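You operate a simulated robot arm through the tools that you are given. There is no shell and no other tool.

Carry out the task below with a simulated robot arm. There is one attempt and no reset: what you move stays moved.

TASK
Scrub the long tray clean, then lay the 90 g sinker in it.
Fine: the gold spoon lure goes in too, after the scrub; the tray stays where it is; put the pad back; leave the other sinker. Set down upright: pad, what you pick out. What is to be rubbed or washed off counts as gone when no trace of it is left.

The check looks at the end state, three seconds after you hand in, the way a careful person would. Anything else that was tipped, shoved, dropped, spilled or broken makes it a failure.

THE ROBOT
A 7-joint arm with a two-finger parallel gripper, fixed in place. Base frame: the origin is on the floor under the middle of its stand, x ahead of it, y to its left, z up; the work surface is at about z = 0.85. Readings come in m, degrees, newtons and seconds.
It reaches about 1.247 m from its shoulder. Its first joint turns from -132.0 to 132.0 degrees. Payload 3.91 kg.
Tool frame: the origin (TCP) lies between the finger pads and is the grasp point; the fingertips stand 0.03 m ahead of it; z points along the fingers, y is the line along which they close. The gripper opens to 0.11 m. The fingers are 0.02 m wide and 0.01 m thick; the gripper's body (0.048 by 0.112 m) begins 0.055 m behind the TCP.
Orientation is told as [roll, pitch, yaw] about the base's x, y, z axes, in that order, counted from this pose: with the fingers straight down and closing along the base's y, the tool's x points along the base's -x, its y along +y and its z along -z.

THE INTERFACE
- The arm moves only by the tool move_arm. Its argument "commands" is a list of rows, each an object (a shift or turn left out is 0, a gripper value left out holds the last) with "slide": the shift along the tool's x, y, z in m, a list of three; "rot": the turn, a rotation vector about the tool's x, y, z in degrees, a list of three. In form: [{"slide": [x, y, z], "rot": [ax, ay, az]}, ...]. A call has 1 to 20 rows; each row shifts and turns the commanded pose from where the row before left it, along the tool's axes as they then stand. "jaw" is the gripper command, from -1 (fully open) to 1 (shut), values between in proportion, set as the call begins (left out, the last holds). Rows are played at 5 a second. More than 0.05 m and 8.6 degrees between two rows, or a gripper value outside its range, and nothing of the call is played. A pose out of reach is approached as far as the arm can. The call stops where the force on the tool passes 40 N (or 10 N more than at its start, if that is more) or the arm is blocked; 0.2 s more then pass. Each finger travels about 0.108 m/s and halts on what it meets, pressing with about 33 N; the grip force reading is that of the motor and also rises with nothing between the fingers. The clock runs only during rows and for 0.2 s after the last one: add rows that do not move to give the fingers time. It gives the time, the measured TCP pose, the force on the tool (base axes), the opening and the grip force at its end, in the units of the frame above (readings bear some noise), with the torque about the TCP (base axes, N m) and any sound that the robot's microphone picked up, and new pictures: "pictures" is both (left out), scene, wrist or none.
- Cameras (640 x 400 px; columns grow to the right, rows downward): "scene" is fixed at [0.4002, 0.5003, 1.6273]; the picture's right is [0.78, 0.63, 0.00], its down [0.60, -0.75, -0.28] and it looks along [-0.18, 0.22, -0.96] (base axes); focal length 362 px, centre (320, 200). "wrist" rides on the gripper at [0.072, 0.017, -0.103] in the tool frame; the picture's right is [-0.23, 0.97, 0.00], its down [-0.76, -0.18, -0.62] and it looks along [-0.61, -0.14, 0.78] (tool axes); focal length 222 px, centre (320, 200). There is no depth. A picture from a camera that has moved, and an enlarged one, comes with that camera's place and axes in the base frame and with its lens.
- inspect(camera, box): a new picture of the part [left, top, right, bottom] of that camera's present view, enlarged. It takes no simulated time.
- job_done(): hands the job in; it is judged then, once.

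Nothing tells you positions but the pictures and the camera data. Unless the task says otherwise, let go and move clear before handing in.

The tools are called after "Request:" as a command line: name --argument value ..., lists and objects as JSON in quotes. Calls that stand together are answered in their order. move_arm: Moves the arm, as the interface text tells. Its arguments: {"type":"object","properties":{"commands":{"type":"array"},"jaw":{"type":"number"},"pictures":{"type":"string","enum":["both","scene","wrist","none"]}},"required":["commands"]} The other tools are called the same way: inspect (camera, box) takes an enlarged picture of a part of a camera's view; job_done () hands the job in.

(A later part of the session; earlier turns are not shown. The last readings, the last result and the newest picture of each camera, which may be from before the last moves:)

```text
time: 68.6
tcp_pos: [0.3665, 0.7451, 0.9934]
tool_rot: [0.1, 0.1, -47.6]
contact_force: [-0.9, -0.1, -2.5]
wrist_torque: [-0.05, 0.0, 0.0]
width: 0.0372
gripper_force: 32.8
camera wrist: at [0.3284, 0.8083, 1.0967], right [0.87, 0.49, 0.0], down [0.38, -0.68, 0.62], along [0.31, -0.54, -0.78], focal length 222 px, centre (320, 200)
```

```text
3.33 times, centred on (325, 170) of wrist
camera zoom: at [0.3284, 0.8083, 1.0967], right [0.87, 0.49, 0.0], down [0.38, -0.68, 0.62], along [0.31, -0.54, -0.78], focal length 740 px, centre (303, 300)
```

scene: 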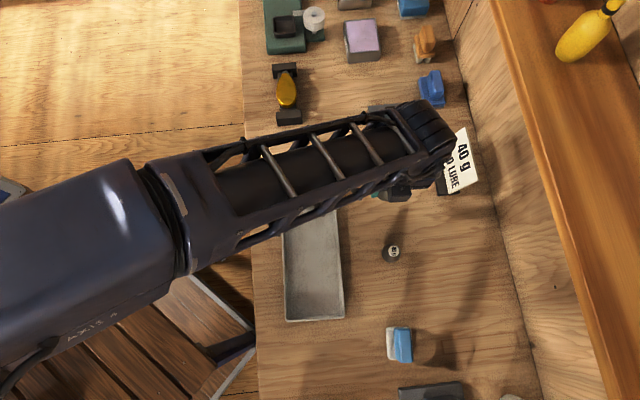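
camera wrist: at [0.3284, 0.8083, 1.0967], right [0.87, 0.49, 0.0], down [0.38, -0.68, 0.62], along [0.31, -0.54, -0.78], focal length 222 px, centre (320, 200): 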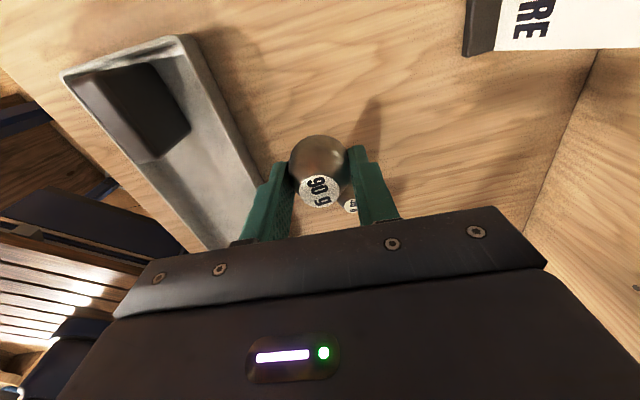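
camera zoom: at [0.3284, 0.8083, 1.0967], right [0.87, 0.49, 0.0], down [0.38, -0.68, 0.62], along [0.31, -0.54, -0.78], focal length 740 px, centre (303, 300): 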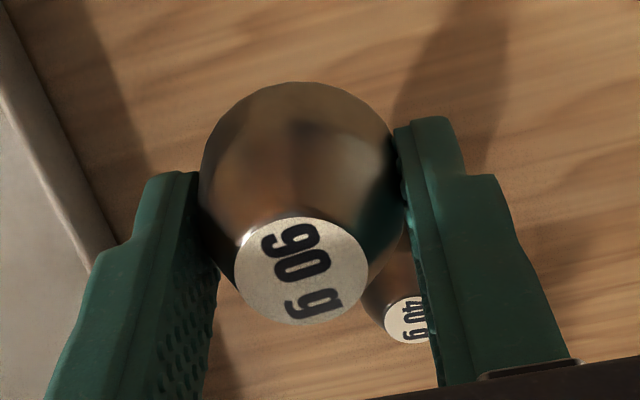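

The sinker hangs upright in the jaws. I'll carry it to the middle of the tray (s=0.235, w=0.62) and lower it.

Request:
move_arm --commands '[{"slide": [-0.0167, -0.0384, 0]}, {"slide": [-0.0167, -0.0384, 0]}, {"slide": [-0.0167, -0.0384, 0]}, {"slide": [-0.0167, -0.0384, 0]}, {"slide": [0, 0, 0]}, {"slide": [0, 0, 0.035]}, {"slide": [0, 0, 0.035]}, {"slide": [0, 0, 0.022]}, {"slide": [0, 0, 0]}, {"slide": [0, 0, 0]}]'

Request:
inspect --camera "wrist" --box '[200, 60, 440, 230]'

```text
time: 70.8
tcp_pos: [0.2981, 0.5916, 0.899]
tool_rot: [0.1, 0.1, -47.6]
contact_force: [-0.2, -1.0, -3.0]
wrist_torque: [0.0, 0.02, -0.01]
width: 0.0371
gripper_force: 33.2
camera wrist: at [0.2607, 0.656, 1.0032], right [0.87, 0.49, 0.0], down [0.38, -0.68, 0.62], along [0.31, -0.54, -0.78], focal length 222 px, centre (320, 200)
```

scene: 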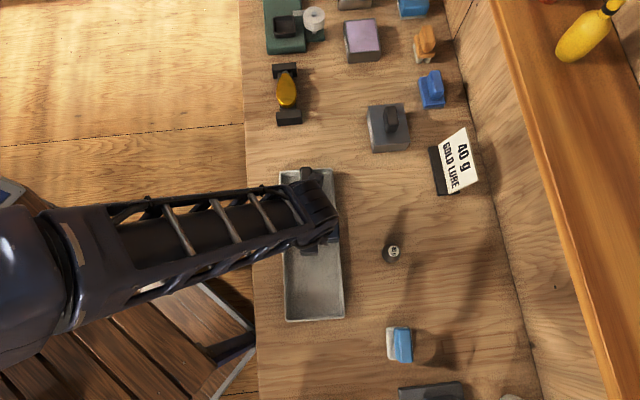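
wrist: 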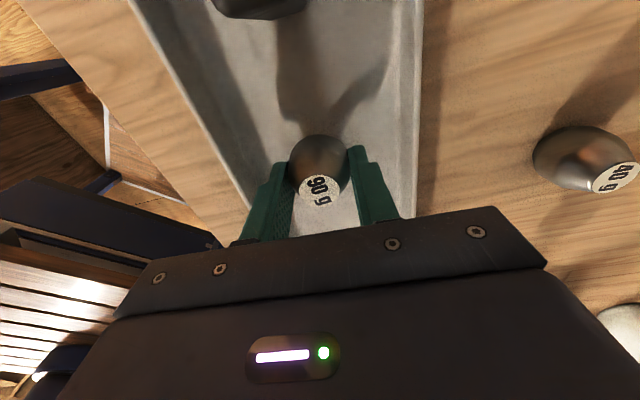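

```text
2.35 times, centred on (320, 145) of wrist
camera zoom: at [0.2607, 0.656, 1.0032], right [0.87, 0.49, 0.0], down [0.38, -0.68, 0.62], along [0.31, -0.54, -0.78], focal length 523 px, centre (320, 329)
```

zoom: 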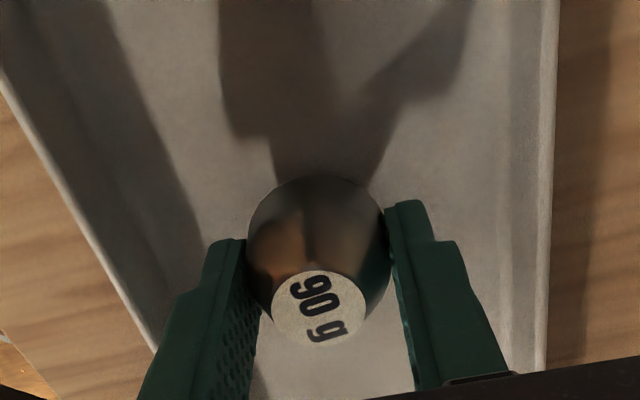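

Centred in the tray, still a few mm above the floor. Lowering in small steps until contact.

Request:
move_arm --commands '[{"slide": [0, 0, 0.002]}, {"slide": [0, 0, 0.002]}, {"slide": [0, 0, 0.001]}, {"slide": [0, 0, 0]}]' --pictures "none"

Request:
move_arm --commands '[{"slide": [0, 0, 0.0007]}, {"slide": [0, 0, 0.0005]}, {"slide": [0, 0, 0]}]' --pictures "none"

```text
time: 71.8
tcp_pos: [0.2988, 0.5925, 0.8936]
tool_rot: [0.2, 0.1, -47.5]
contact_force: [-0.2, 0.5, -2.5]
wrist_torque: [-0.03, -0.02, 0.02]
width: 0.0372
gripper_force: 33.1
```

```text
time: 72.6
tcp_pos: [0.2987, 0.5924, 0.8923]
tool_rot: [0.0, 0.1, -47.5]
contact_force: [0.0, 0.1, -2.4]
wrist_torque: [0.02, 0.01, 0.0]
width: 0.037
gripper_force: 33.1
```

Request:
move_arm --commands '[{"slide": [0, 0, 0.0005]}, {"slide": [0, 0, 0.0003]}, {"slide": [0, 0, 0]}]' --pictures "none"

Request:
move_arm --commands '[{"slide": [0, 0, 0.0004]}, {"slide": [0, 0, 0]}]' --pictures "none"

```text
time: 73.4
tcp_pos: [0.2978, 0.5923, 0.8923]
tool_rot: [0.1, 0.1, -47.6]
contact_force: [-0.3, -0.6, -0.9]
wrist_torque: [0.02, 0.0, 0.0]
width: 0.0371
gripper_force: 33.7
```

```text
time: 74.0
tcp_pos: [0.2979, 0.5934, 0.8923]
tool_rot: [0.2, 0.0, -47.5]
contact_force: [-1.9, -2.4, 15.2]
wrist_torque: [-0.06, 0.08, -0.05]
width: 0.0371
gripper_force: 32.9
```

On the floor. I'll ease the pressure and open the jaws only to about 6 cm so they don't touch the tray walls, then lift.

Request:
move_arm --commands '[{"slide": [0, 0, -0.0005]}, {"slide": [0, 0, 0]}]' --pictures "none"

Request:
move_arm --commands '[{"slide": [0, 0, 0]}, {"slide": [0, 0, 0]}, {"slide": [0, 0, 0]}]' --jaw -0.1 --pictures "wrist"

```text
time: 74.6
tcp_pos: [0.2975, 0.5922, 0.8924]
tool_rot: [0.3, 0.1, -47.4]
contact_force: [1.6, 4.0, 12.0]
wrist_torque: [0.13, -0.03, -0.02]
width: 0.0372
gripper_force: 33.0
```

```text
time: 75.4
tcp_pos: [0.2968, 0.5909, 0.8911]
tool_rot: [0.1, 0.1, -47.6]
contact_force: [-0.9, -0.4, -0.2]
wrist_torque: [0.01, 0.01, -0.01]
width: 0.0606
gripper_force: 0.1
camera wrist: at [0.2606, 0.6556, 0.9956], right [0.87, 0.49, 0.0], down [0.38, -0.68, 0.62], along [0.31, -0.54, -0.78], focal length 222 px, centre (320, 200)
```

wrist: 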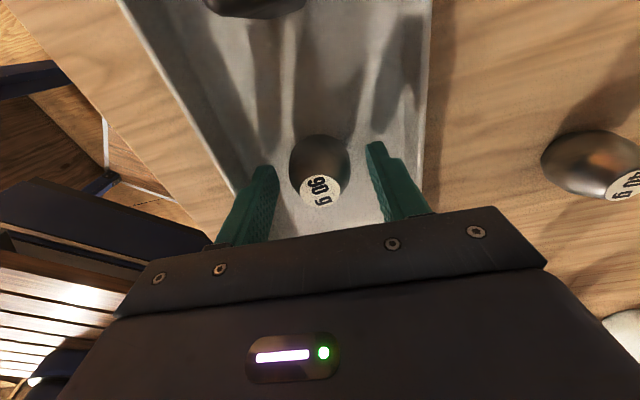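

The sinker stands upright in the tray. Lifting clear and going over to the gold lure at about (0.035, 0.83).

Request:
move_arm --commands '[{"slide": [0, 0, -0.02]}, {"slide": [0, 0, -0.04]}, {"slide": [0, 0, -0.045]}, {"slide": [0, 0, -0.045]}, {"slide": [0, 0, -0.03]}, {"slide": [0.0391, -0.0038, 0]}, {"slide": [0.0391, -0.0038, 0]}, {"slide": [0.0391, -0.0038, 0]}, {"slide": [0.0391, -0.0038, 0]}, {"slide": [0.0391, -0.0038, 0]}, {"slide": [0.0391, -0.0038, 0]}, {"slide": [0.0391, -0.0038, 0]}, {"slide": [0.0391, -0.0038, 0]}, {"slide": [0.0391, -0.0038, 0]}, {"slide": [0, 0, 0]}, {"slide": [0, 0, 0]}]' --jaw -0.1

Request:
inspect --camera "wrist" --box '[220, 30, 420, 200]'

Request:
inspect --camera "scene" --box '[260, 160, 420, 260]'

```text
time: 78.8
tcp_pos: [0.0369, 0.8298, 1.0734]
tool_rot: [0.2, 0.2, -47.5]
contact_force: [0.2, 0.2, 0.6]
wrist_torque: [0.03, 0.02, 0.02]
width: 0.0606
gripper_force: 0.1
camera wrist: at [-0.0006, 0.8926, 1.1776], right [0.87, 0.49, 0.0], down [0.38, -0.68, 0.62], along [0.31, -0.54, -0.78], focal length 222 px, centre (320, 200)
```

scene: 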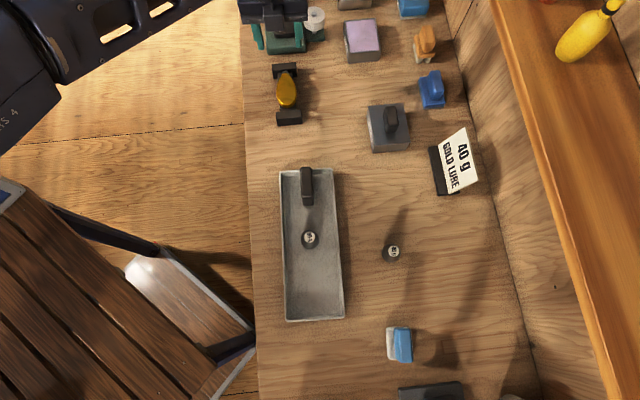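
wrist: 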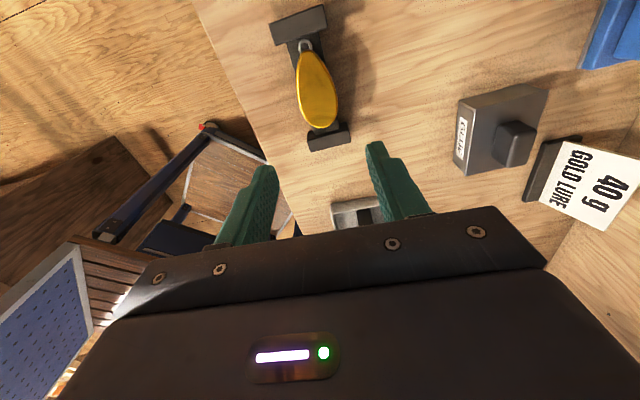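

```text
2.35 times, centred on (320, 115) of wrist
camera zoom: at [-0.0006, 0.8926, 1.1776], right [0.87, 0.49, 0.0], down [0.38, -0.68, 0.62], along [0.31, -0.54, -0.78], focal length 523 px, centre (320, 400)
```

zoom: 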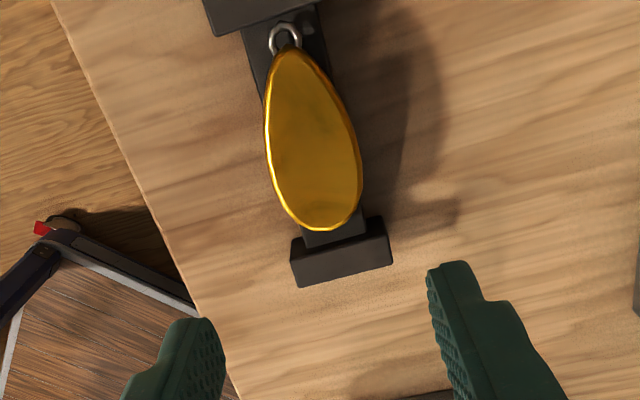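

```text
4.00 times, centred on (340, 210) of scene
camera zoom: at [0.4002, 0.5003, 1.6273], right [0.78, 0.63, 0.0], down [0.6, -0.75, -0.28], along [-0.18, 0.22, -0.96], focal length 1446 px, centre (240, 160)
```

zoom: 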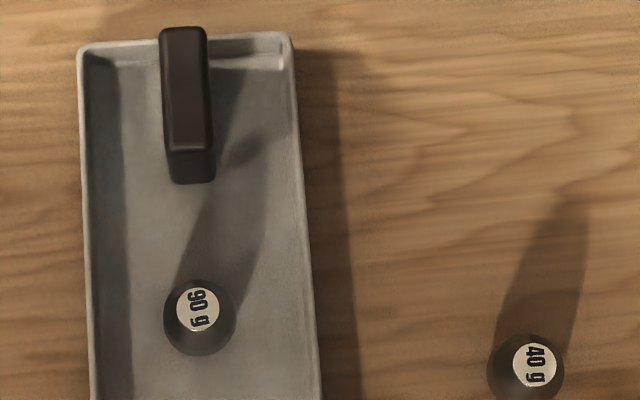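

The 90 g sinker is upright in the tray. The lure lies on its rest, about 9 cm long (s 0.547–0.637), 4.5 cm wide, near z 0.88; I'll take an oblique look to judge its thickness and the gap under it.

Request:
move_arm --commands '[{"slide": [0.03, 0, 0]}, {"slide": [0.03, 0, 0.01]}, {"slide": [0.03, 0, 0.02]}, {"rot": [0, -8, 0]}, {"rot": [0, -8, 0]}, {"rot": [0, -8, 0]}, {"slide": [0, 0, 0]}, {"slide": [0, 0, 0]}]' --pictures "wrist"

Request:
inspect --camera "wrist" --box '[230, 70, 410, 200]'

```text
time: 80.6
tcp_pos: [-0.0208, 0.8742, 1.042]
tool_rot: [0.1, -19.9, -47.6]
contact_force: [1.0, 0.2, -0.5]
wrist_torque: [-0.03, -0.03, -0.02]
width: 0.0605
gripper_force: 0.0
out of reach, approached as far as the arm can: row 5, 6
camera wrist: at [-0.0794, 0.9602, 1.1152], right [0.86, 0.5, 0.08], down [0.21, -0.49, 0.85], along [0.46, -0.71, -0.53], focal length 222 px, centre (320, 200)
```

wrist: 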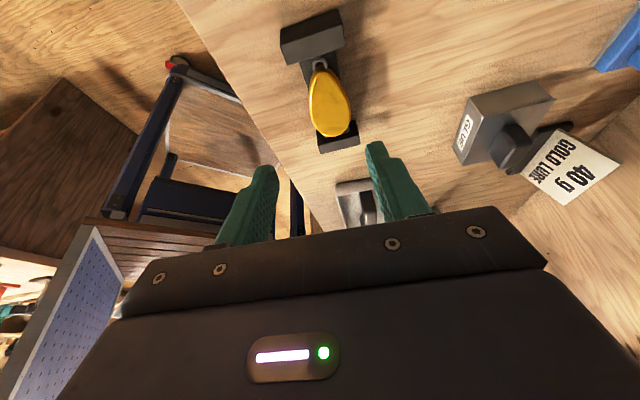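

```text
3.08 times, centred on (320, 135) of wrist
camera zoom: at [-0.0794, 0.9602, 1.1152], right [0.86, 0.5, 0.08], down [0.21, -0.49, 0.85], along [0.46, -0.71, -0.53], focal length 684 px, centre (320, 400)
```

zoom: 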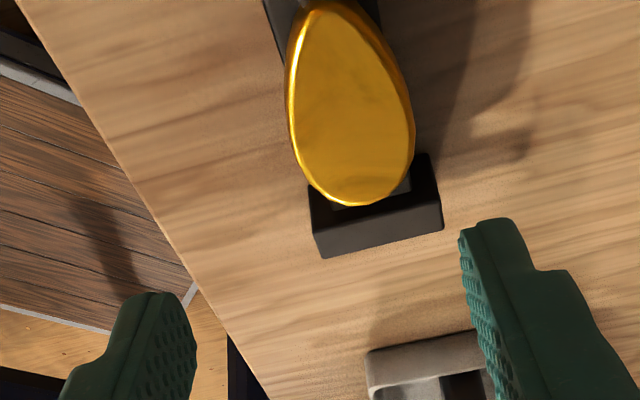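

The arm nears a wrist limit here; I'll unpitch and swing the tool round, taking a side view of the lure from the robot side on the way.

Request:
move_arm --commands '[{"rot": [0, 8, 0]}, {"rot": [0, 8, 0]}, {"rot": [0, 4, 0]}, {"slide": [0, 0, 0]}, {"slide": [0, 0, 0]}]' --pictures "none"

```text
time: 81.8
tcp_pos: [-0.0216, 0.8732, 1.0417]
tool_rot: [0.1, 0.1, -47.5]
contact_force: [-0.1, -1.0, 0.3]
wrist_torque: [0.0, -0.01, -0.02]
width: 0.0603
gripper_force: 0.0
```

Request:
move_arm --commands '[{"slide": [-0.0277, -0.0313, 0]}, {"slide": [-0.0277, -0.0313, 0]}, {"slide": [-0.0277, -0.0313, 0]}, {"rot": [0, 0, -8]}, {"rot": [0, 0, -8]}, {"rot": [0, 0, -8]}, {"rot": [0, 0, -8]}, {"rot": [0, 0, -8]}, {"rot": [0, 0, -8]}, {"rot": [0, 0, -8]}, {"rot": [0, 0, -8]}, {"rot": [0, 0, -8]}, {"rot": [0, 0, -8]}, {"rot": [0, 0, -8]}, {"rot": [0, 0, -2]}, {"slide": [0, 0, 0.04]}, {"rot": [0, -8, 0]}, {"rot": [0, -8, 0]}, {"rot": [0, -8, 0]}, {"slide": [0, 0, 0]}]'

Request:
inspect --camera "wrist" --box '[220, 80, 420, 230]'

```text
time: 86.0
tcp_pos: [-0.0336, 0.7495, 1.0009]
tool_rot: [0.2, -24.2, 42.5]
contact_force: [0.6, -0.5, -0.9]
wrist_torque: [0.04, 0.0, 0.01]
width: 0.0604
gripper_force: 0.0
camera wrist: at [-0.1258, 0.6873, 1.0671], right [-0.51, 0.86, 0.09], down [0.44, 0.16, 0.88], along [0.74, 0.49, -0.46], focal length 222 px, centre (320, 200)
```

scene: 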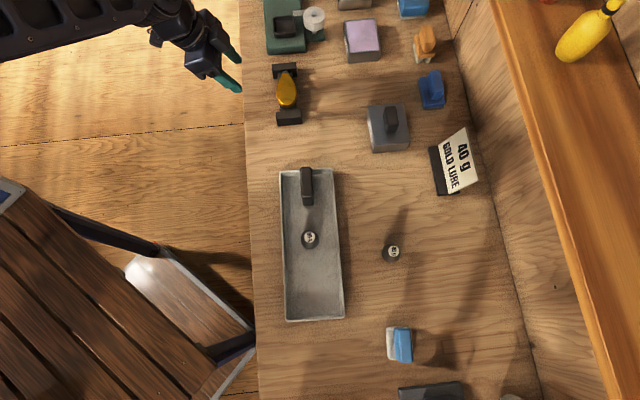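
wrist: 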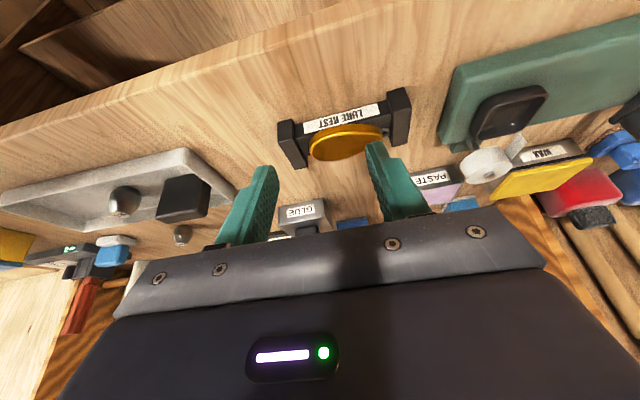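

```text
2.67 times, centred on (320, 155) of wrist
camera zoom: at [-0.1258, 0.6873, 1.0671], right [-0.51, 0.86, 0.09], down [0.44, 0.16, 0.88], along [0.74, 0.49, -0.46], focal length 592 px, centre (320, 320)
```

zoom: 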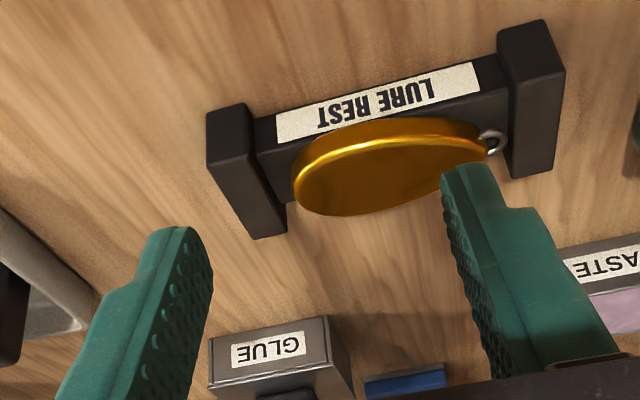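

From the side: the rest's bar top is near z 0.877 and the lure is a ~9 mm thick slab (z ≈ 0.879–0.888) slightly wider than the bar. I'll finish the turn to yaw 132.5° and come over its widest part at s≈0.583, w≈0.584.

Request:
move_arm --commands '[{"rot": [0, 8, 0]}, {"rot": [0, 8, 0]}, {"rot": [0, 8, 0]}, {"rot": [0, 0, -8]}, {"rot": [0, 0, -8]}, {"rot": [0, 0, -8]}, {"rot": [0, 0, -8]}, {"rot": [0, 0, -8]}, {"rot": [0, 0, -8]}, {"rot": [0, 0, -8]}, {"rot": [0, 0, -8]}, {"rot": [0, 0, -8]}, {"rot": [0, 0, -8]}, {"rot": [0, 0, -8]}, {"rot": [0, 0, -2]}, {"slide": [-0.0026, -0.034, -0.01]}, {"slide": [-0.0026, -0.034, -0.01]}, {"slide": [-0.0026, -0.034, -0.01]}, {"slide": [0, 0, 0]}, {"slide": [0, 0, 0]}]' --jaw -0.3

Request:
inspect --camera "wrist" --box '[220, 30, 440, 200]'

```text
time: 90.2
tcp_pos: [0.0341, 0.8225, 1.0317]
tool_rot: [-0.1, 0.0, 132.5]
contact_force: [-0.5, 0.6, 0.0]
wrist_torque: [0.0, 0.0, -0.02]
width: 0.0716
gripper_force: 0.0
camera wrist: at [0.0695, 0.7569, 1.1358], right [-0.87, -0.49, 0.0], down [-0.38, 0.68, 0.62], along [-0.3, 0.55, -0.78], focal length 222 px, centre (320, 200)
```

scene: 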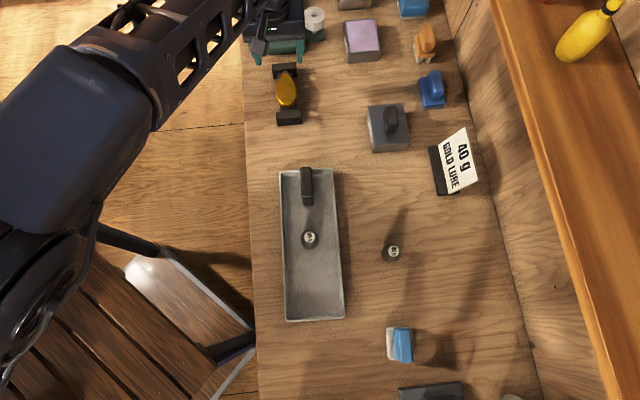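
wrist: 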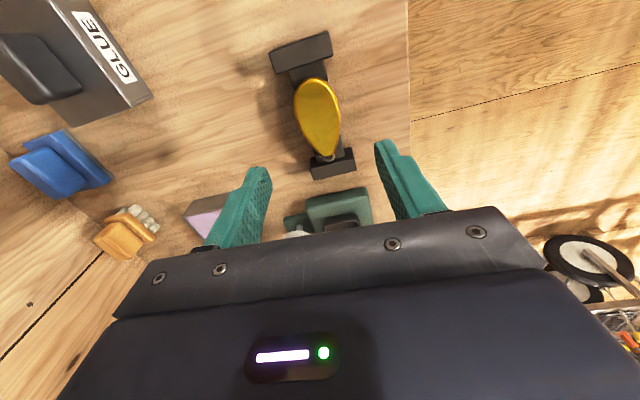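

```text
2.35 times, centred on (330, 115) of wrist
camera zoom: at [0.0695, 0.7569, 1.1358], right [-0.87, -0.49, 0.0], down [-0.38, 0.68, 0.62], along [-0.3, 0.55, -0.78], focal length 523 px, centre (296, 400)
```

zoom: 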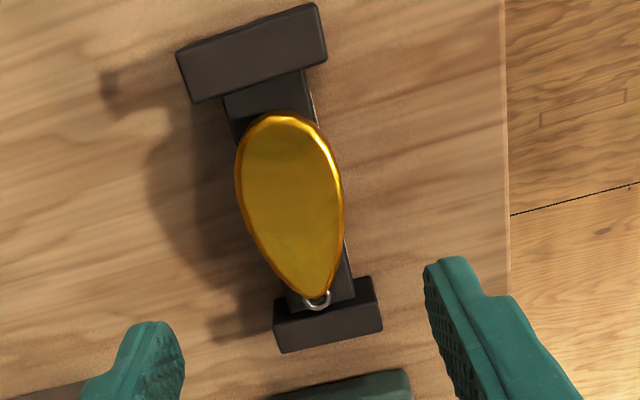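

The lure lies centred under the jaws with ~3.5 mm overhang on each side of the bar. Descending partway to verify.

Request:
move_arm --commands '[{"slide": [0, 0, 0.04]}, {"slide": [0, 0, 0.04]}, {"slide": [0, 0, 0.01]}, {"slide": [0, 0, 0]}, {"slide": [0, 0, 0]}]' --pictures "wrist"

Request:
inspect --camera "wrist" --box '[220, 70, 440, 230]'

```text
time: 91.4
tcp_pos: [0.034, 0.8231, 0.9416]
tool_rot: [-0.1, -0.1, 132.5]
contact_force: [0.1, 0.1, -0.7]
wrist_torque: [-0.02, 0.02, 0.03]
width: 0.0715
gripper_force: 0.0
camera wrist: at [0.0696, 0.7568, 1.0455], right [-0.87, -0.49, 0.0], down [-0.38, 0.68, 0.62], along [-0.3, 0.55, -0.78], focal length 222 px, centre (320, 200)
```

wrist: 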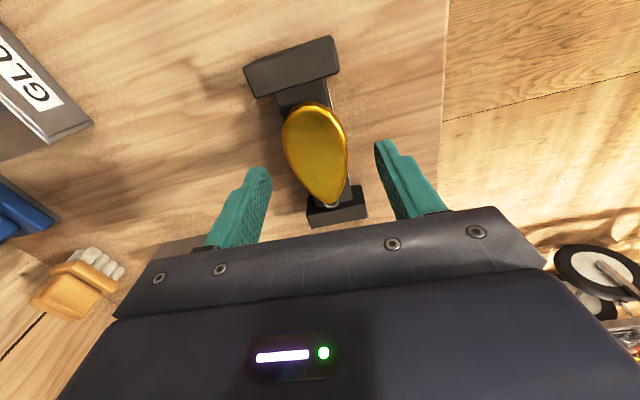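

```text
2.50 times, centred on (330, 150) of wrist
camera zoom: at [0.0696, 0.7568, 1.0455], right [-0.87, -0.49, 0.0], down [-0.38, 0.68, 0.62], along [-0.3, 0.55, -0.78], focal length 555 px, centre (295, 325)
```

zoom: 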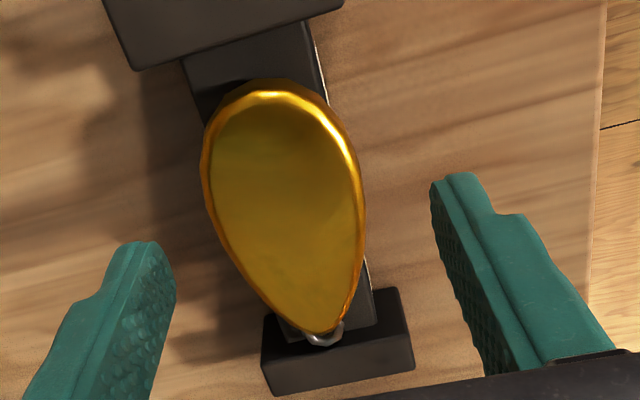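

Alignment is good (lure centre w≈0.582, TCP w≈0.581). Down to TCP z≈0.911, narrowing the jaws to 5 cm first to check both sides.

Request:
move_arm --commands '[{"slide": [0, 0, 0.02]}, {"slide": [0, 0, 0.011]}, {"slide": [0, 0, 0]}, {"slide": [0, 0, 0]}]' --pictures "none"

Request:
move_arm --commands '[{"slide": [0, 0, 0]}, {"slide": [0, 0, 0]}]' --jaw 0.07 --pictures "wrist"

Request:
inspect --camera "wrist" --box '[230, 80, 430, 230]'

```text
time: 92.4
tcp_pos: [0.0347, 0.8237, 0.9115]
tool_rot: [-0.1, -0.1, 132.5]
contact_force: [-1.1, -0.6, -0.5]
wrist_torque: [0.04, 0.02, 0.0]
width: 0.0714
gripper_force: 0.0
```

```text
time: 93.0
tcp_pos: [0.034, 0.823, 0.9101]
tool_rot: [-0.2, -0.1, 132.5]
contact_force: [0.2, -0.1, -0.1]
wrist_torque: [0.02, 0.0, -0.01]
width: 0.0509
gripper_force: 0.0
camera wrist: at [0.0695, 0.7572, 1.0151], right [-0.87, -0.49, 0.0], down [-0.38, 0.68, 0.62], along [-0.3, 0.55, -0.78], focal length 222 px, centre (320, 200)
```

wrist: 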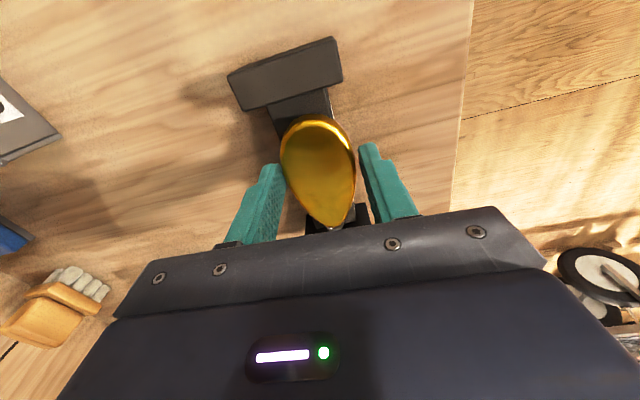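

```text
2.67 times, centred on (330, 155) of wrist
camera zoom: at [0.0695, 0.7572, 1.0151], right [-0.87, -0.49, 0.0], down [-0.38, 0.68, 0.62], along [-0.3, 0.55, -0.78], focal length 592 px, centre (293, 320)
```

zoom: 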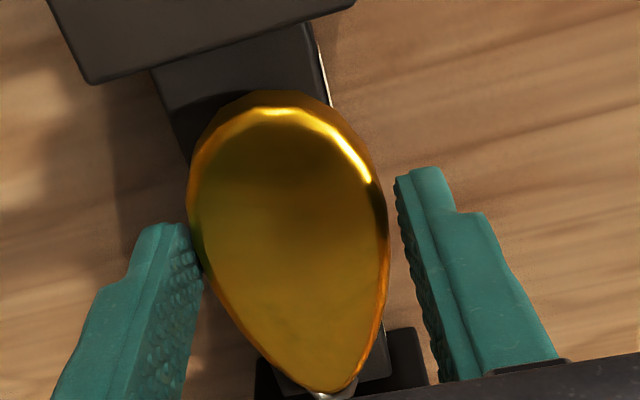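

Both fingers straddle the lure's widest part with about 2.5 mm to spare on each side. Closing now.

Request:
move_arm --commands '[{"slide": [0, 0, 0]}, {"slide": [0, 0, 0]}, {"slide": [0, 0, 0]}]' --jaw 1 --pictures "wrist"

Request:
inspect --camera "wrist" --box '[230, 80, 430, 230]'

```text
time: 93.8
tcp_pos: [0.0344, 0.8238, 0.9112]
tool_rot: [-0.1, -0.1, 132.5]
contact_force: [-0.1, -0.6, -0.9]
wrist_torque: [-0.05, 0.0, 0.0]
width: 0.0481
gripper_force: 33.2
camera wrist: at [0.0694, 0.7572, 1.0151], right [-0.87, -0.49, 0.0], down [-0.38, 0.68, 0.62], along [-0.3, 0.55, -0.78], focal length 222 px, centre (320, 200)
```

wrist: 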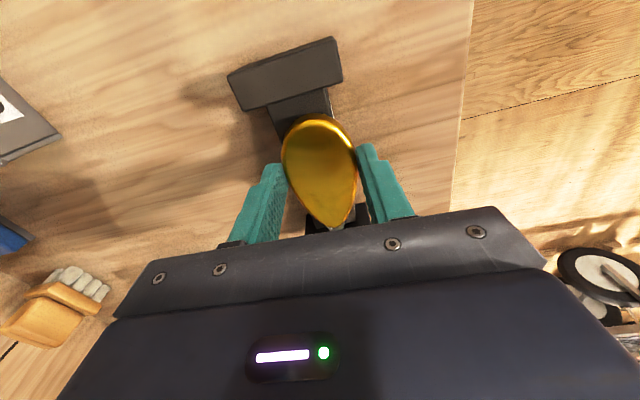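

```text
2.67 times, centred on (330, 155) of wrist
camera zoom: at [0.0694, 0.7572, 1.0151], right [-0.87, -0.49, 0.0], down [-0.38, 0.68, 0.62], along [-0.3, 0.55, -0.78], focal length 592 px, centre (293, 320)
```

zoom: 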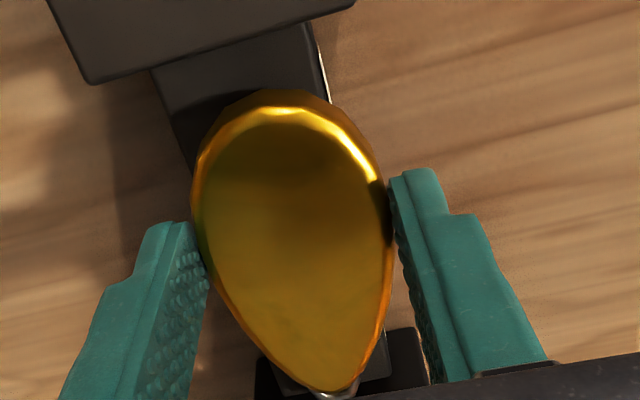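

Gripped at 4.8 cm. Lifting slowly and checking that the lure comes up level.

Request:
move_arm --commands '[{"slide": [0, 0, -0.003]}, {"slide": [0, 0, -0.005]}, {"slide": [0, 0, -0.008]}, {"slide": [0, 0, -0.01]}, {"slide": [0, 0, 0]}]'

Request:
inspect --camera "wrist" --box '[230, 80, 430, 230]'

Request:
inspect --camera "scene" --box '[250, 50, 330, 140]'

```text
time: 95.0
tcp_pos: [0.0347, 0.8242, 0.9376]
tool_rot: [-0.1, -0.1, 132.5]
contact_force: [0.6, 0.6, -1.6]
wrist_torque: [0.02, 0.01, -0.01]
width: 0.0482
gripper_force: 32.5
camera wrist: at [0.0704, 0.7583, 1.0413], right [-0.87, -0.49, 0.0], down [-0.38, 0.68, 0.62], along [-0.3, 0.55, -0.78], focal length 222 px, centre (320, 200)
```

scene: 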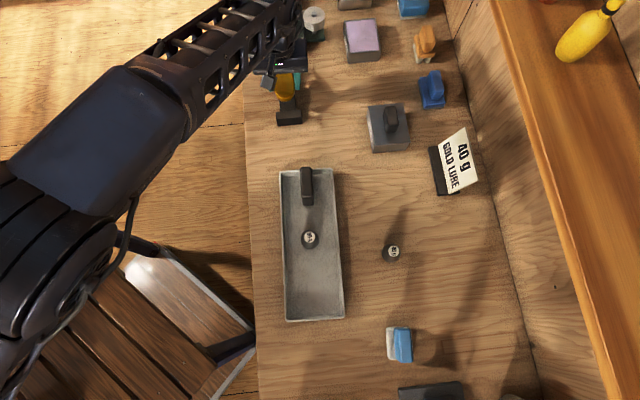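
wrist: 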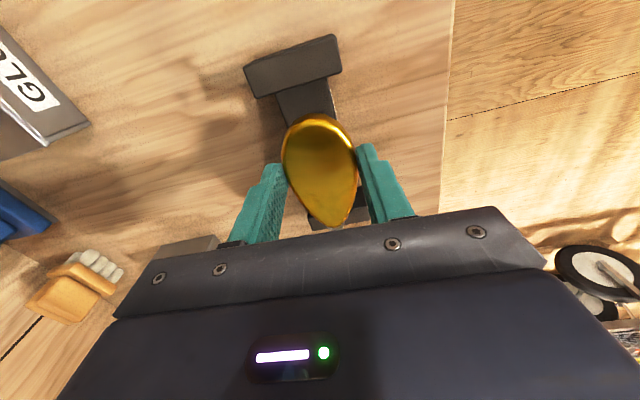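

```text
2.67 times, centred on (330, 155) of wrist
camera zoom: at [0.0704, 0.7583, 1.0413], right [-0.87, -0.49, 0.0], down [-0.38, 0.68, 0.62], along [-0.3, 0.55, -0.78], focal length 592 px, centre (293, 320)
```

zoom: 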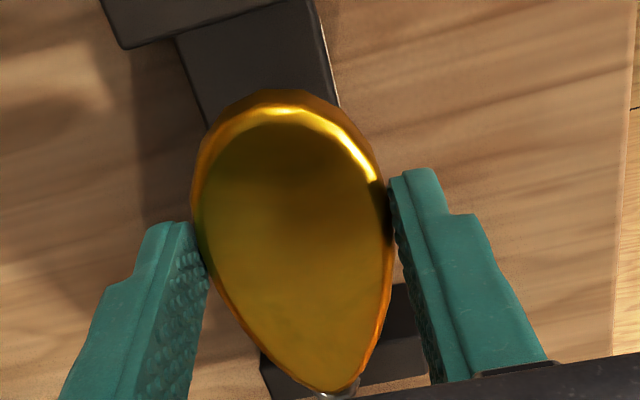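

```text
4.44 times, centred on (290, 95) of scene
camera zoom: at [0.4002, 0.5003, 1.6273], right [0.78, 0.63, 0.0], down [0.6, -0.75, -0.28], along [-0.18, 0.22, -0.96], focal length 1606 px, centre (453, 667)
```

zoom: 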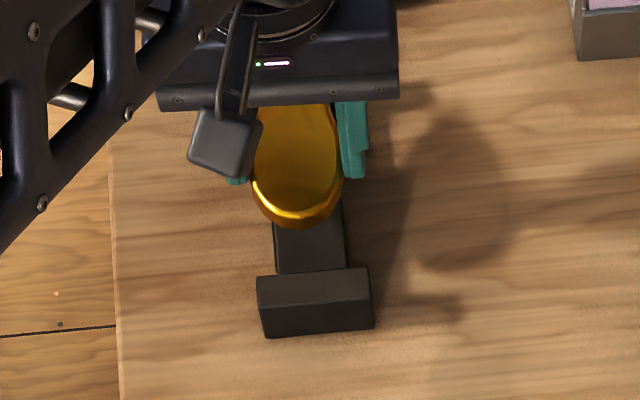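

The lure came up level and the rest hasn't moved. I'll raise it and carry it along the tray to the free near end (s≈0.135, w≈0.62), passing over the handle and sinker.

Request:
move_arm --commands '[{"slide": [0, 0, -0.036]}, {"slide": [0, 0, -0.036]}, {"slide": [0.04085, -0.00346, 0]}, {"slide": [0.04085, -0.00346, 0]}, {"slide": [0.04085, -0.00346, 0]}, {"slide": [0.04085, -0.00346, 0]}, {"slide": [0.04085, -0.00346, 0]}, {"slide": [0.04085, -0.00346, 0]}, {"slide": [0.04085, -0.00346, 0]}, {"slide": [0.04085, -0.00346, 0]}, {"slide": [0.04085, -0.00346, 0]}, {"slide": [0.04085, -0.00346, 0]}, {"slide": [0.04085, -0.00346, 0]}, {"slide": [0, 0, 0]}, {"slide": [0, 0, 0]}]'

Request:
inspect --camera "wrist" --box '[200, 60, 440, 230]'

```text
time: 98.2
tcp_pos: [0.3654, 0.5195, 1.0083]
tool_rot: [-0.1, -0.1, 132.5]
contact_force: [-0.1, 0.5, -1.3]
wrist_torque: [0.01, 0.02, -0.03]
width: 0.0484
gripper_force: 32.8
camera wrist: at [0.4015, 0.4529, 1.1129], right [-0.87, -0.49, 0.0], down [-0.38, 0.68, 0.62], along [-0.3, 0.55, -0.78], focal length 222 px, centre (320, 200)
```

scene: 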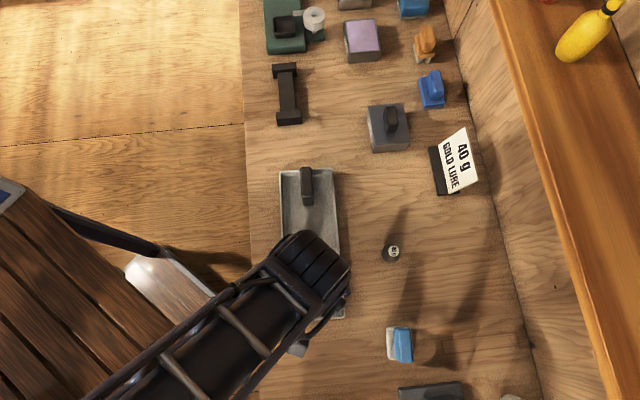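
wrist: 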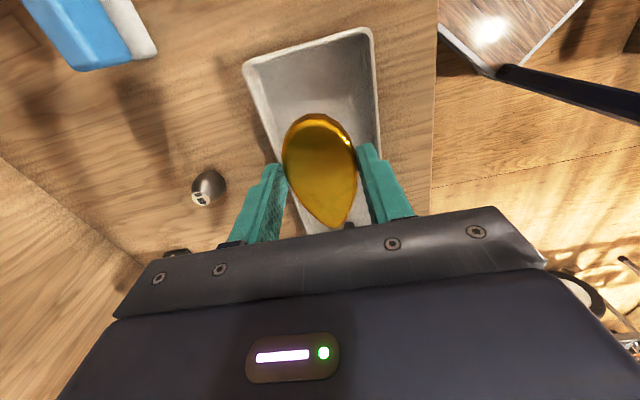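

```text
2.35 times, centred on (320, 145) of wrist
camera zoom: at [0.4015, 0.4529, 1.1129], right [-0.87, -0.49, 0.0], down [-0.38, 0.68, 0.62], along [-0.3, 0.55, -0.78], focal length 523 px, centre (320, 329)
```

zoom: 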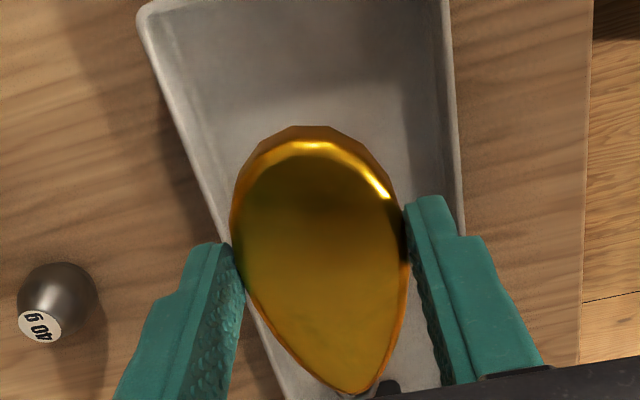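

In place above the tray's near end, lure level and clear of the sinker. Lowering to just above the floor.

Request:
move_arm --commands '[{"slide": [0, 0, 0.04]}, {"slide": [0, 0, 0.04]}, {"slide": [0, 0, 0.02]}, {"slide": [0, 0, 0.01]}, {"slide": [0, 0, 0]}, {"slide": [0, 0, 0]}]'

Request:
inspect --camera "wrist" --box '[200, 60, 440, 230]'

```text
time: 99.6
tcp_pos: [0.3679, 0.52, 0.8986]
tool_rot: [-0.1, -0.1, 132.5]
contact_force: [0.1, -0.3, -0.9]
wrist_torque: [-0.03, -0.04, 0.0]
width: 0.0481
gripper_force: 33.1
camera wrist: at [0.4023, 0.4537, 1.0017], right [-0.87, -0.49, 0.0], down [-0.38, 0.68, 0.62], along [-0.3, 0.55, -0.78], focal length 222 px, centre (320, 200)
```

scene: 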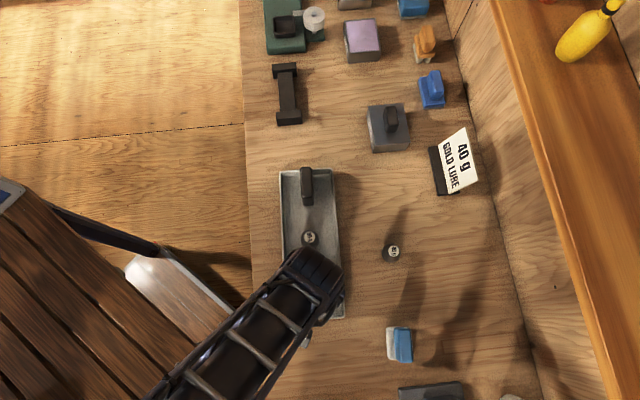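
wrist: 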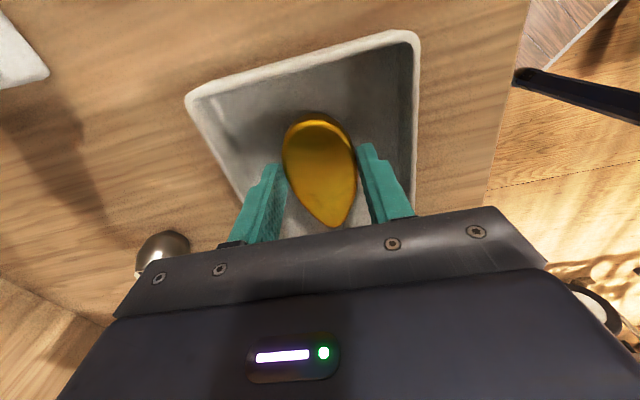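

```text
2.35 times, centred on (320, 145) of wrist
camera zoom: at [0.4023, 0.4537, 1.0017], right [-0.87, -0.49, 0.0], down [-0.38, 0.68, 0.62], along [-0.3, 0.55, -0.78], focal length 523 px, centre (320, 329)
```

zoom: 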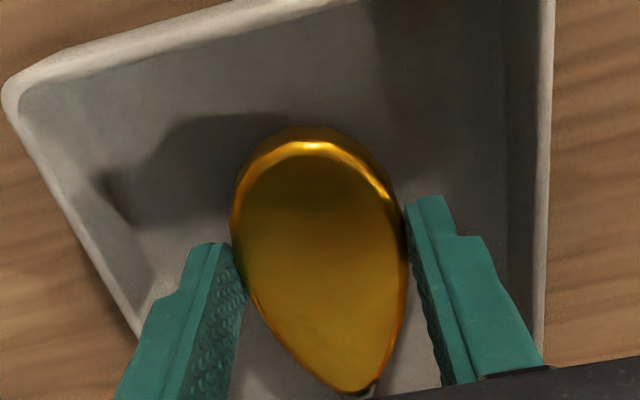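

A few millimetres to go; stepping down gently until the lure touches.

Request:
move_arm --commands '[{"slide": [0, 0, 0.002]}, {"slide": [0, 0, 0.002]}, {"slide": [0, 0, 0.001]}, {"slide": [0, 0, 0.001]}, {"slide": [0, 0, 0]}]' --pictures "none"

Request:
move_arm --commands '[{"slide": [0, 0, 0.0007]}, {"slide": [0, 0, 0.0005]}, {"slide": [0, 0, 0]}]' --pictures "none"

```text
time: 100.8
tcp_pos: [0.367, 0.5188, 0.8926]
tool_rot: [-0.1, -0.2, 132.5]
contact_force: [-0.4, -0.2, -1.1]
wrist_torque: [-0.03, 0.0, -0.02]
width: 0.048
gripper_force: 32.7
```

```text
time: 101.6
tcp_pos: [0.3679, 0.519, 0.8924]
tool_rot: [-0.4, -0.1, 132.5]
contact_force: [0.3, -1.4, 26.5]
wrist_torque: [-0.05, 0.06, -0.05]
width: 0.0481
gripper_force: 32.8
```

Contact with the tray floor (26 N); easing off a little, then releasing with a small opening.

Request:
move_arm --commands '[{"slide": [0, 0, -0.0008]}, {"slide": [0, 0, 0]}]' --pictures "none"

Request:
inspect --camera "wrist" --box '[200, 60, 440, 230]'

```text
time: 102.2
tcp_pos: [0.3673, 0.519, 0.8924]
tool_rot: [-0.2, -0.2, 132.6]
contact_force: [1.9, 4.2, 13.5]
wrist_torque: [0.19, -0.08, -0.04]
width: 0.048
gripper_force: 33.0
```

```text
2.35 times, centred on (320, 145) of wrist
camera zoom: at [0.4031, 0.4533, 0.9958], right [-0.87, -0.49, 0.0], down [-0.38, 0.68, 0.63], along [-0.3, 0.55, -0.78], focal length 523 px, centre (320, 329)
```

zoom: 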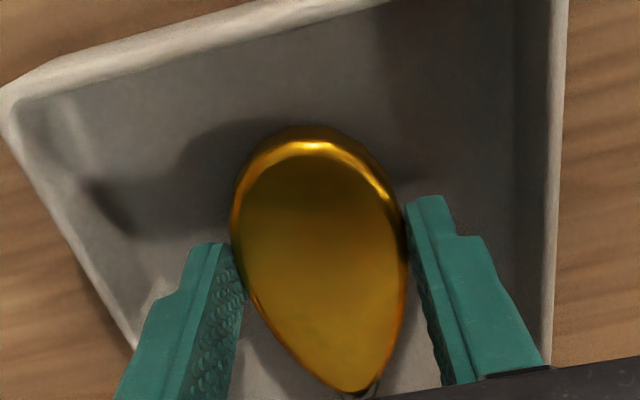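

Request:
move_arm --commands '[{"slide": [0, 0, -0.0004]}, {"slide": [0, 0, 0]}]' --pictures "none"

Request:
move_arm --commands '[{"slide": [0, 0, 0]}, {"slide": [0, 0, 0]}, {"slide": [0, 0, 0]}]' --jaw -0.1 --pictures "wrist"

Request:
inspect --camera "wrist" --box '[200, 60, 440, 230]'

```text
time: 102.8
tcp_pos: [0.3672, 0.5182, 0.8922]
tool_rot: [-0.1, -0.1, 132.5]
contact_force: [-0.4, 0.8, 4.6]
wrist_torque: [0.11, -0.03, -0.04]
width: 0.0479
gripper_force: 33.1
```

```text
time: 103.6
tcp_pos: [0.3682, 0.5183, 0.8917]
tool_rot: [0.0, 0.0, 132.5]
contact_force: [0.6, -0.2, 0.4]
wrist_torque: [0.01, 0.01, 0.02]
width: 0.0604
gripper_force: 0.1
camera wrist: at [0.403, 0.4532, 0.9962], right [-0.87, -0.49, 0.0], down [-0.38, 0.68, 0.62], along [-0.3, 0.55, -0.78], focal length 222 px, centre (320, 200)
```

wrist: 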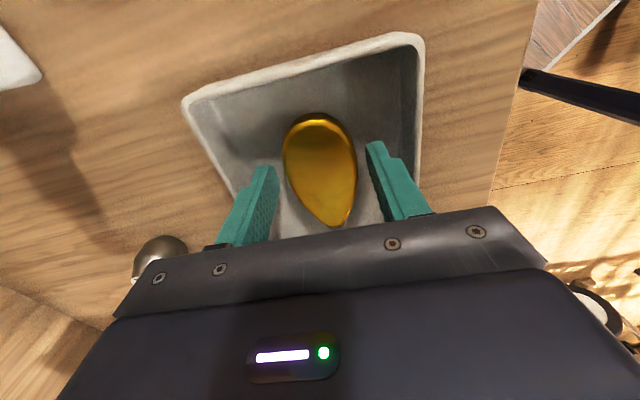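

```text
2.35 times, centred on (320, 145) of wrist
camera zoom: at [0.403, 0.4532, 0.9962], right [-0.87, -0.49, 0.0], down [-0.38, 0.68, 0.62], along [-0.3, 0.55, -0.78], focal length 523 px, centre (320, 329)
```

zoom: 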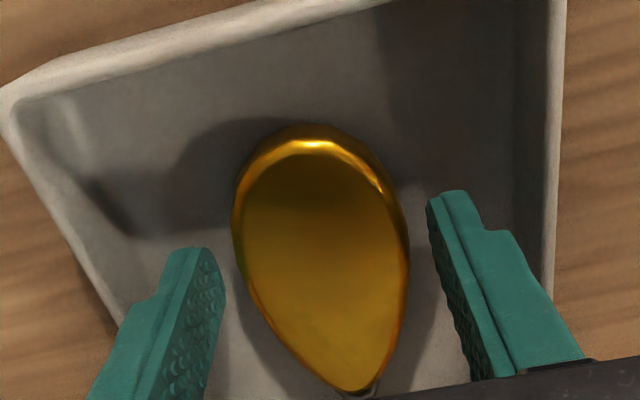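

The lure lies flat and level in the tray. Lifting straight up and backing away to the robot side for a final check.

Request:
move_arm --commands '[{"slide": [0, 0, -0.02]}, {"slide": [0, 0, -0.04]}, {"slide": [0, 0, -0.045]}, {"slide": [0, 0, -0.045]}, {"slide": [0, 0, -0.045]}, {"slide": [-0.022, 0.0375, -0.02]}, {"slide": [-0.022, 0.0375, -0.02]}, {"slide": [-0.022, 0.0375, -0.02]}, {"slide": [-0.022, 0.0375, -0.02]}, {"slide": [-0.022, 0.0375, -0.02]}, {"slide": [0, 0, 0]}, {"slide": [0, 0, 0]}]'

Request:
inspect --camera "scene" --box '[230, 150, 470, 330]'

Request:
inspect --camera "scene" --box '[260, 220, 388, 330]'

Request:
inspect --camera "scene" --box '[250, 0, 460, 135]'

Request:
inspect --camera "scene" --box '[360, 300, 520, 400]'

```text
time: 106.2
tcp_pos: [0.155, 0.4731, 1.1866]
tool_rot: [-0.1, -0.1, 132.6]
contact_force: [0.3, 0.7, 1.4]
wrist_torque: [-0.01, -0.02, -0.05]
width: 0.0603
gripper_force: 0.0
camera wrist: at [0.1902, 0.408, 1.2909], right [-0.87, -0.49, 0.0], down [-0.38, 0.68, 0.62], along [-0.3, 0.55, -0.78], focal length 222 px, centre (320, 200)
```

scene: 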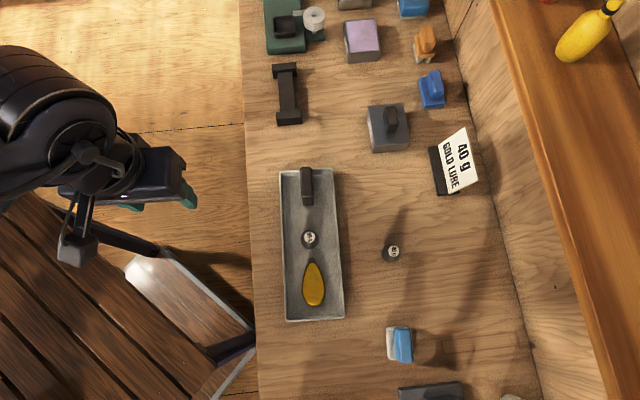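
wrist: 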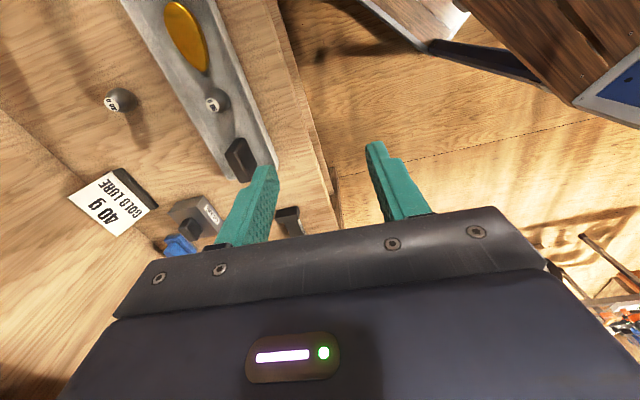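

```text
2.22 times, centred on (350, 240) of scene
camera zoom: at [0.4002, 0.5003, 1.6273], right [0.78, 0.63, 0.0], down [0.6, -0.75, -0.28], along [-0.18, 0.22, -0.96], focal length 803 px, centre (253, 111)
```

zoom: 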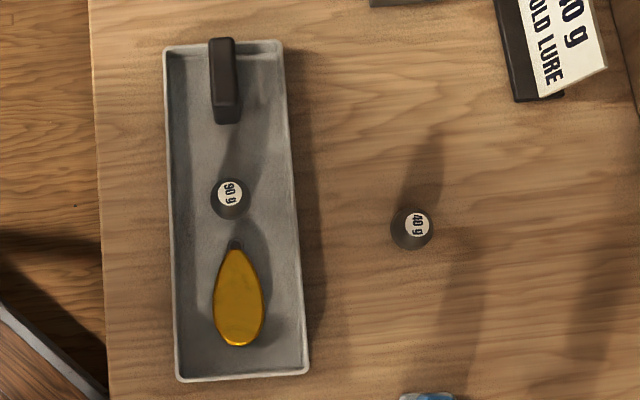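

```text
3.64 times, centred on (324, 275) of scene
camera zoom: at [0.4002, 0.5003, 1.6273], right [0.78, 0.63, 0.0], down [0.6, -0.75, -0.28], along [-0.18, 0.22, -0.96], focal length 1314 px, centre (306, -73)
```

zoom: 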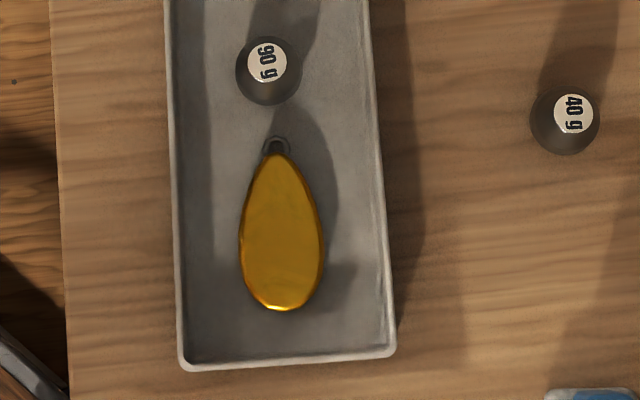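

```text
2.96 times, centred on (355, 68) of scene
camera zoom: at [0.4002, 0.5003, 1.6273], right [0.78, 0.63, 0.0], down [0.6, -0.75, -0.28], along [-0.18, 0.22, -0.96], focal length 1071 px, centre (216, 593)
```

zoom: 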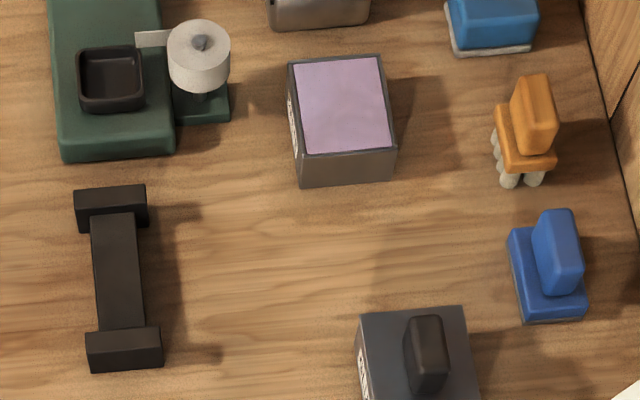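

```text
4.00 times, centred on (440, 350) of scene
camera zoom: at [0.4002, 0.5003, 1.6273], right [0.78, 0.63, 0.0], down [0.6, -0.75, -0.28], along [-0.18, 0.22, -0.96], focal length 1446 px, centre (-160, -400)
```

zoom: 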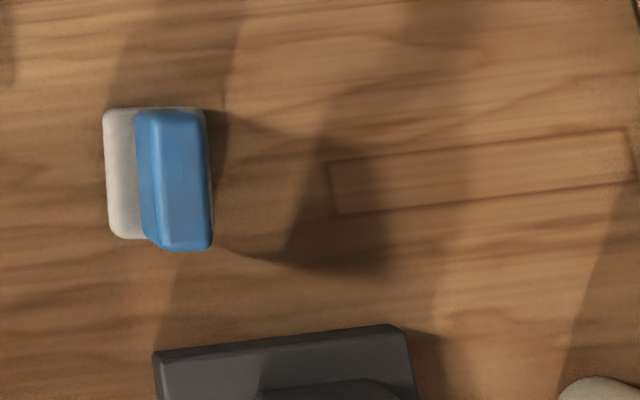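

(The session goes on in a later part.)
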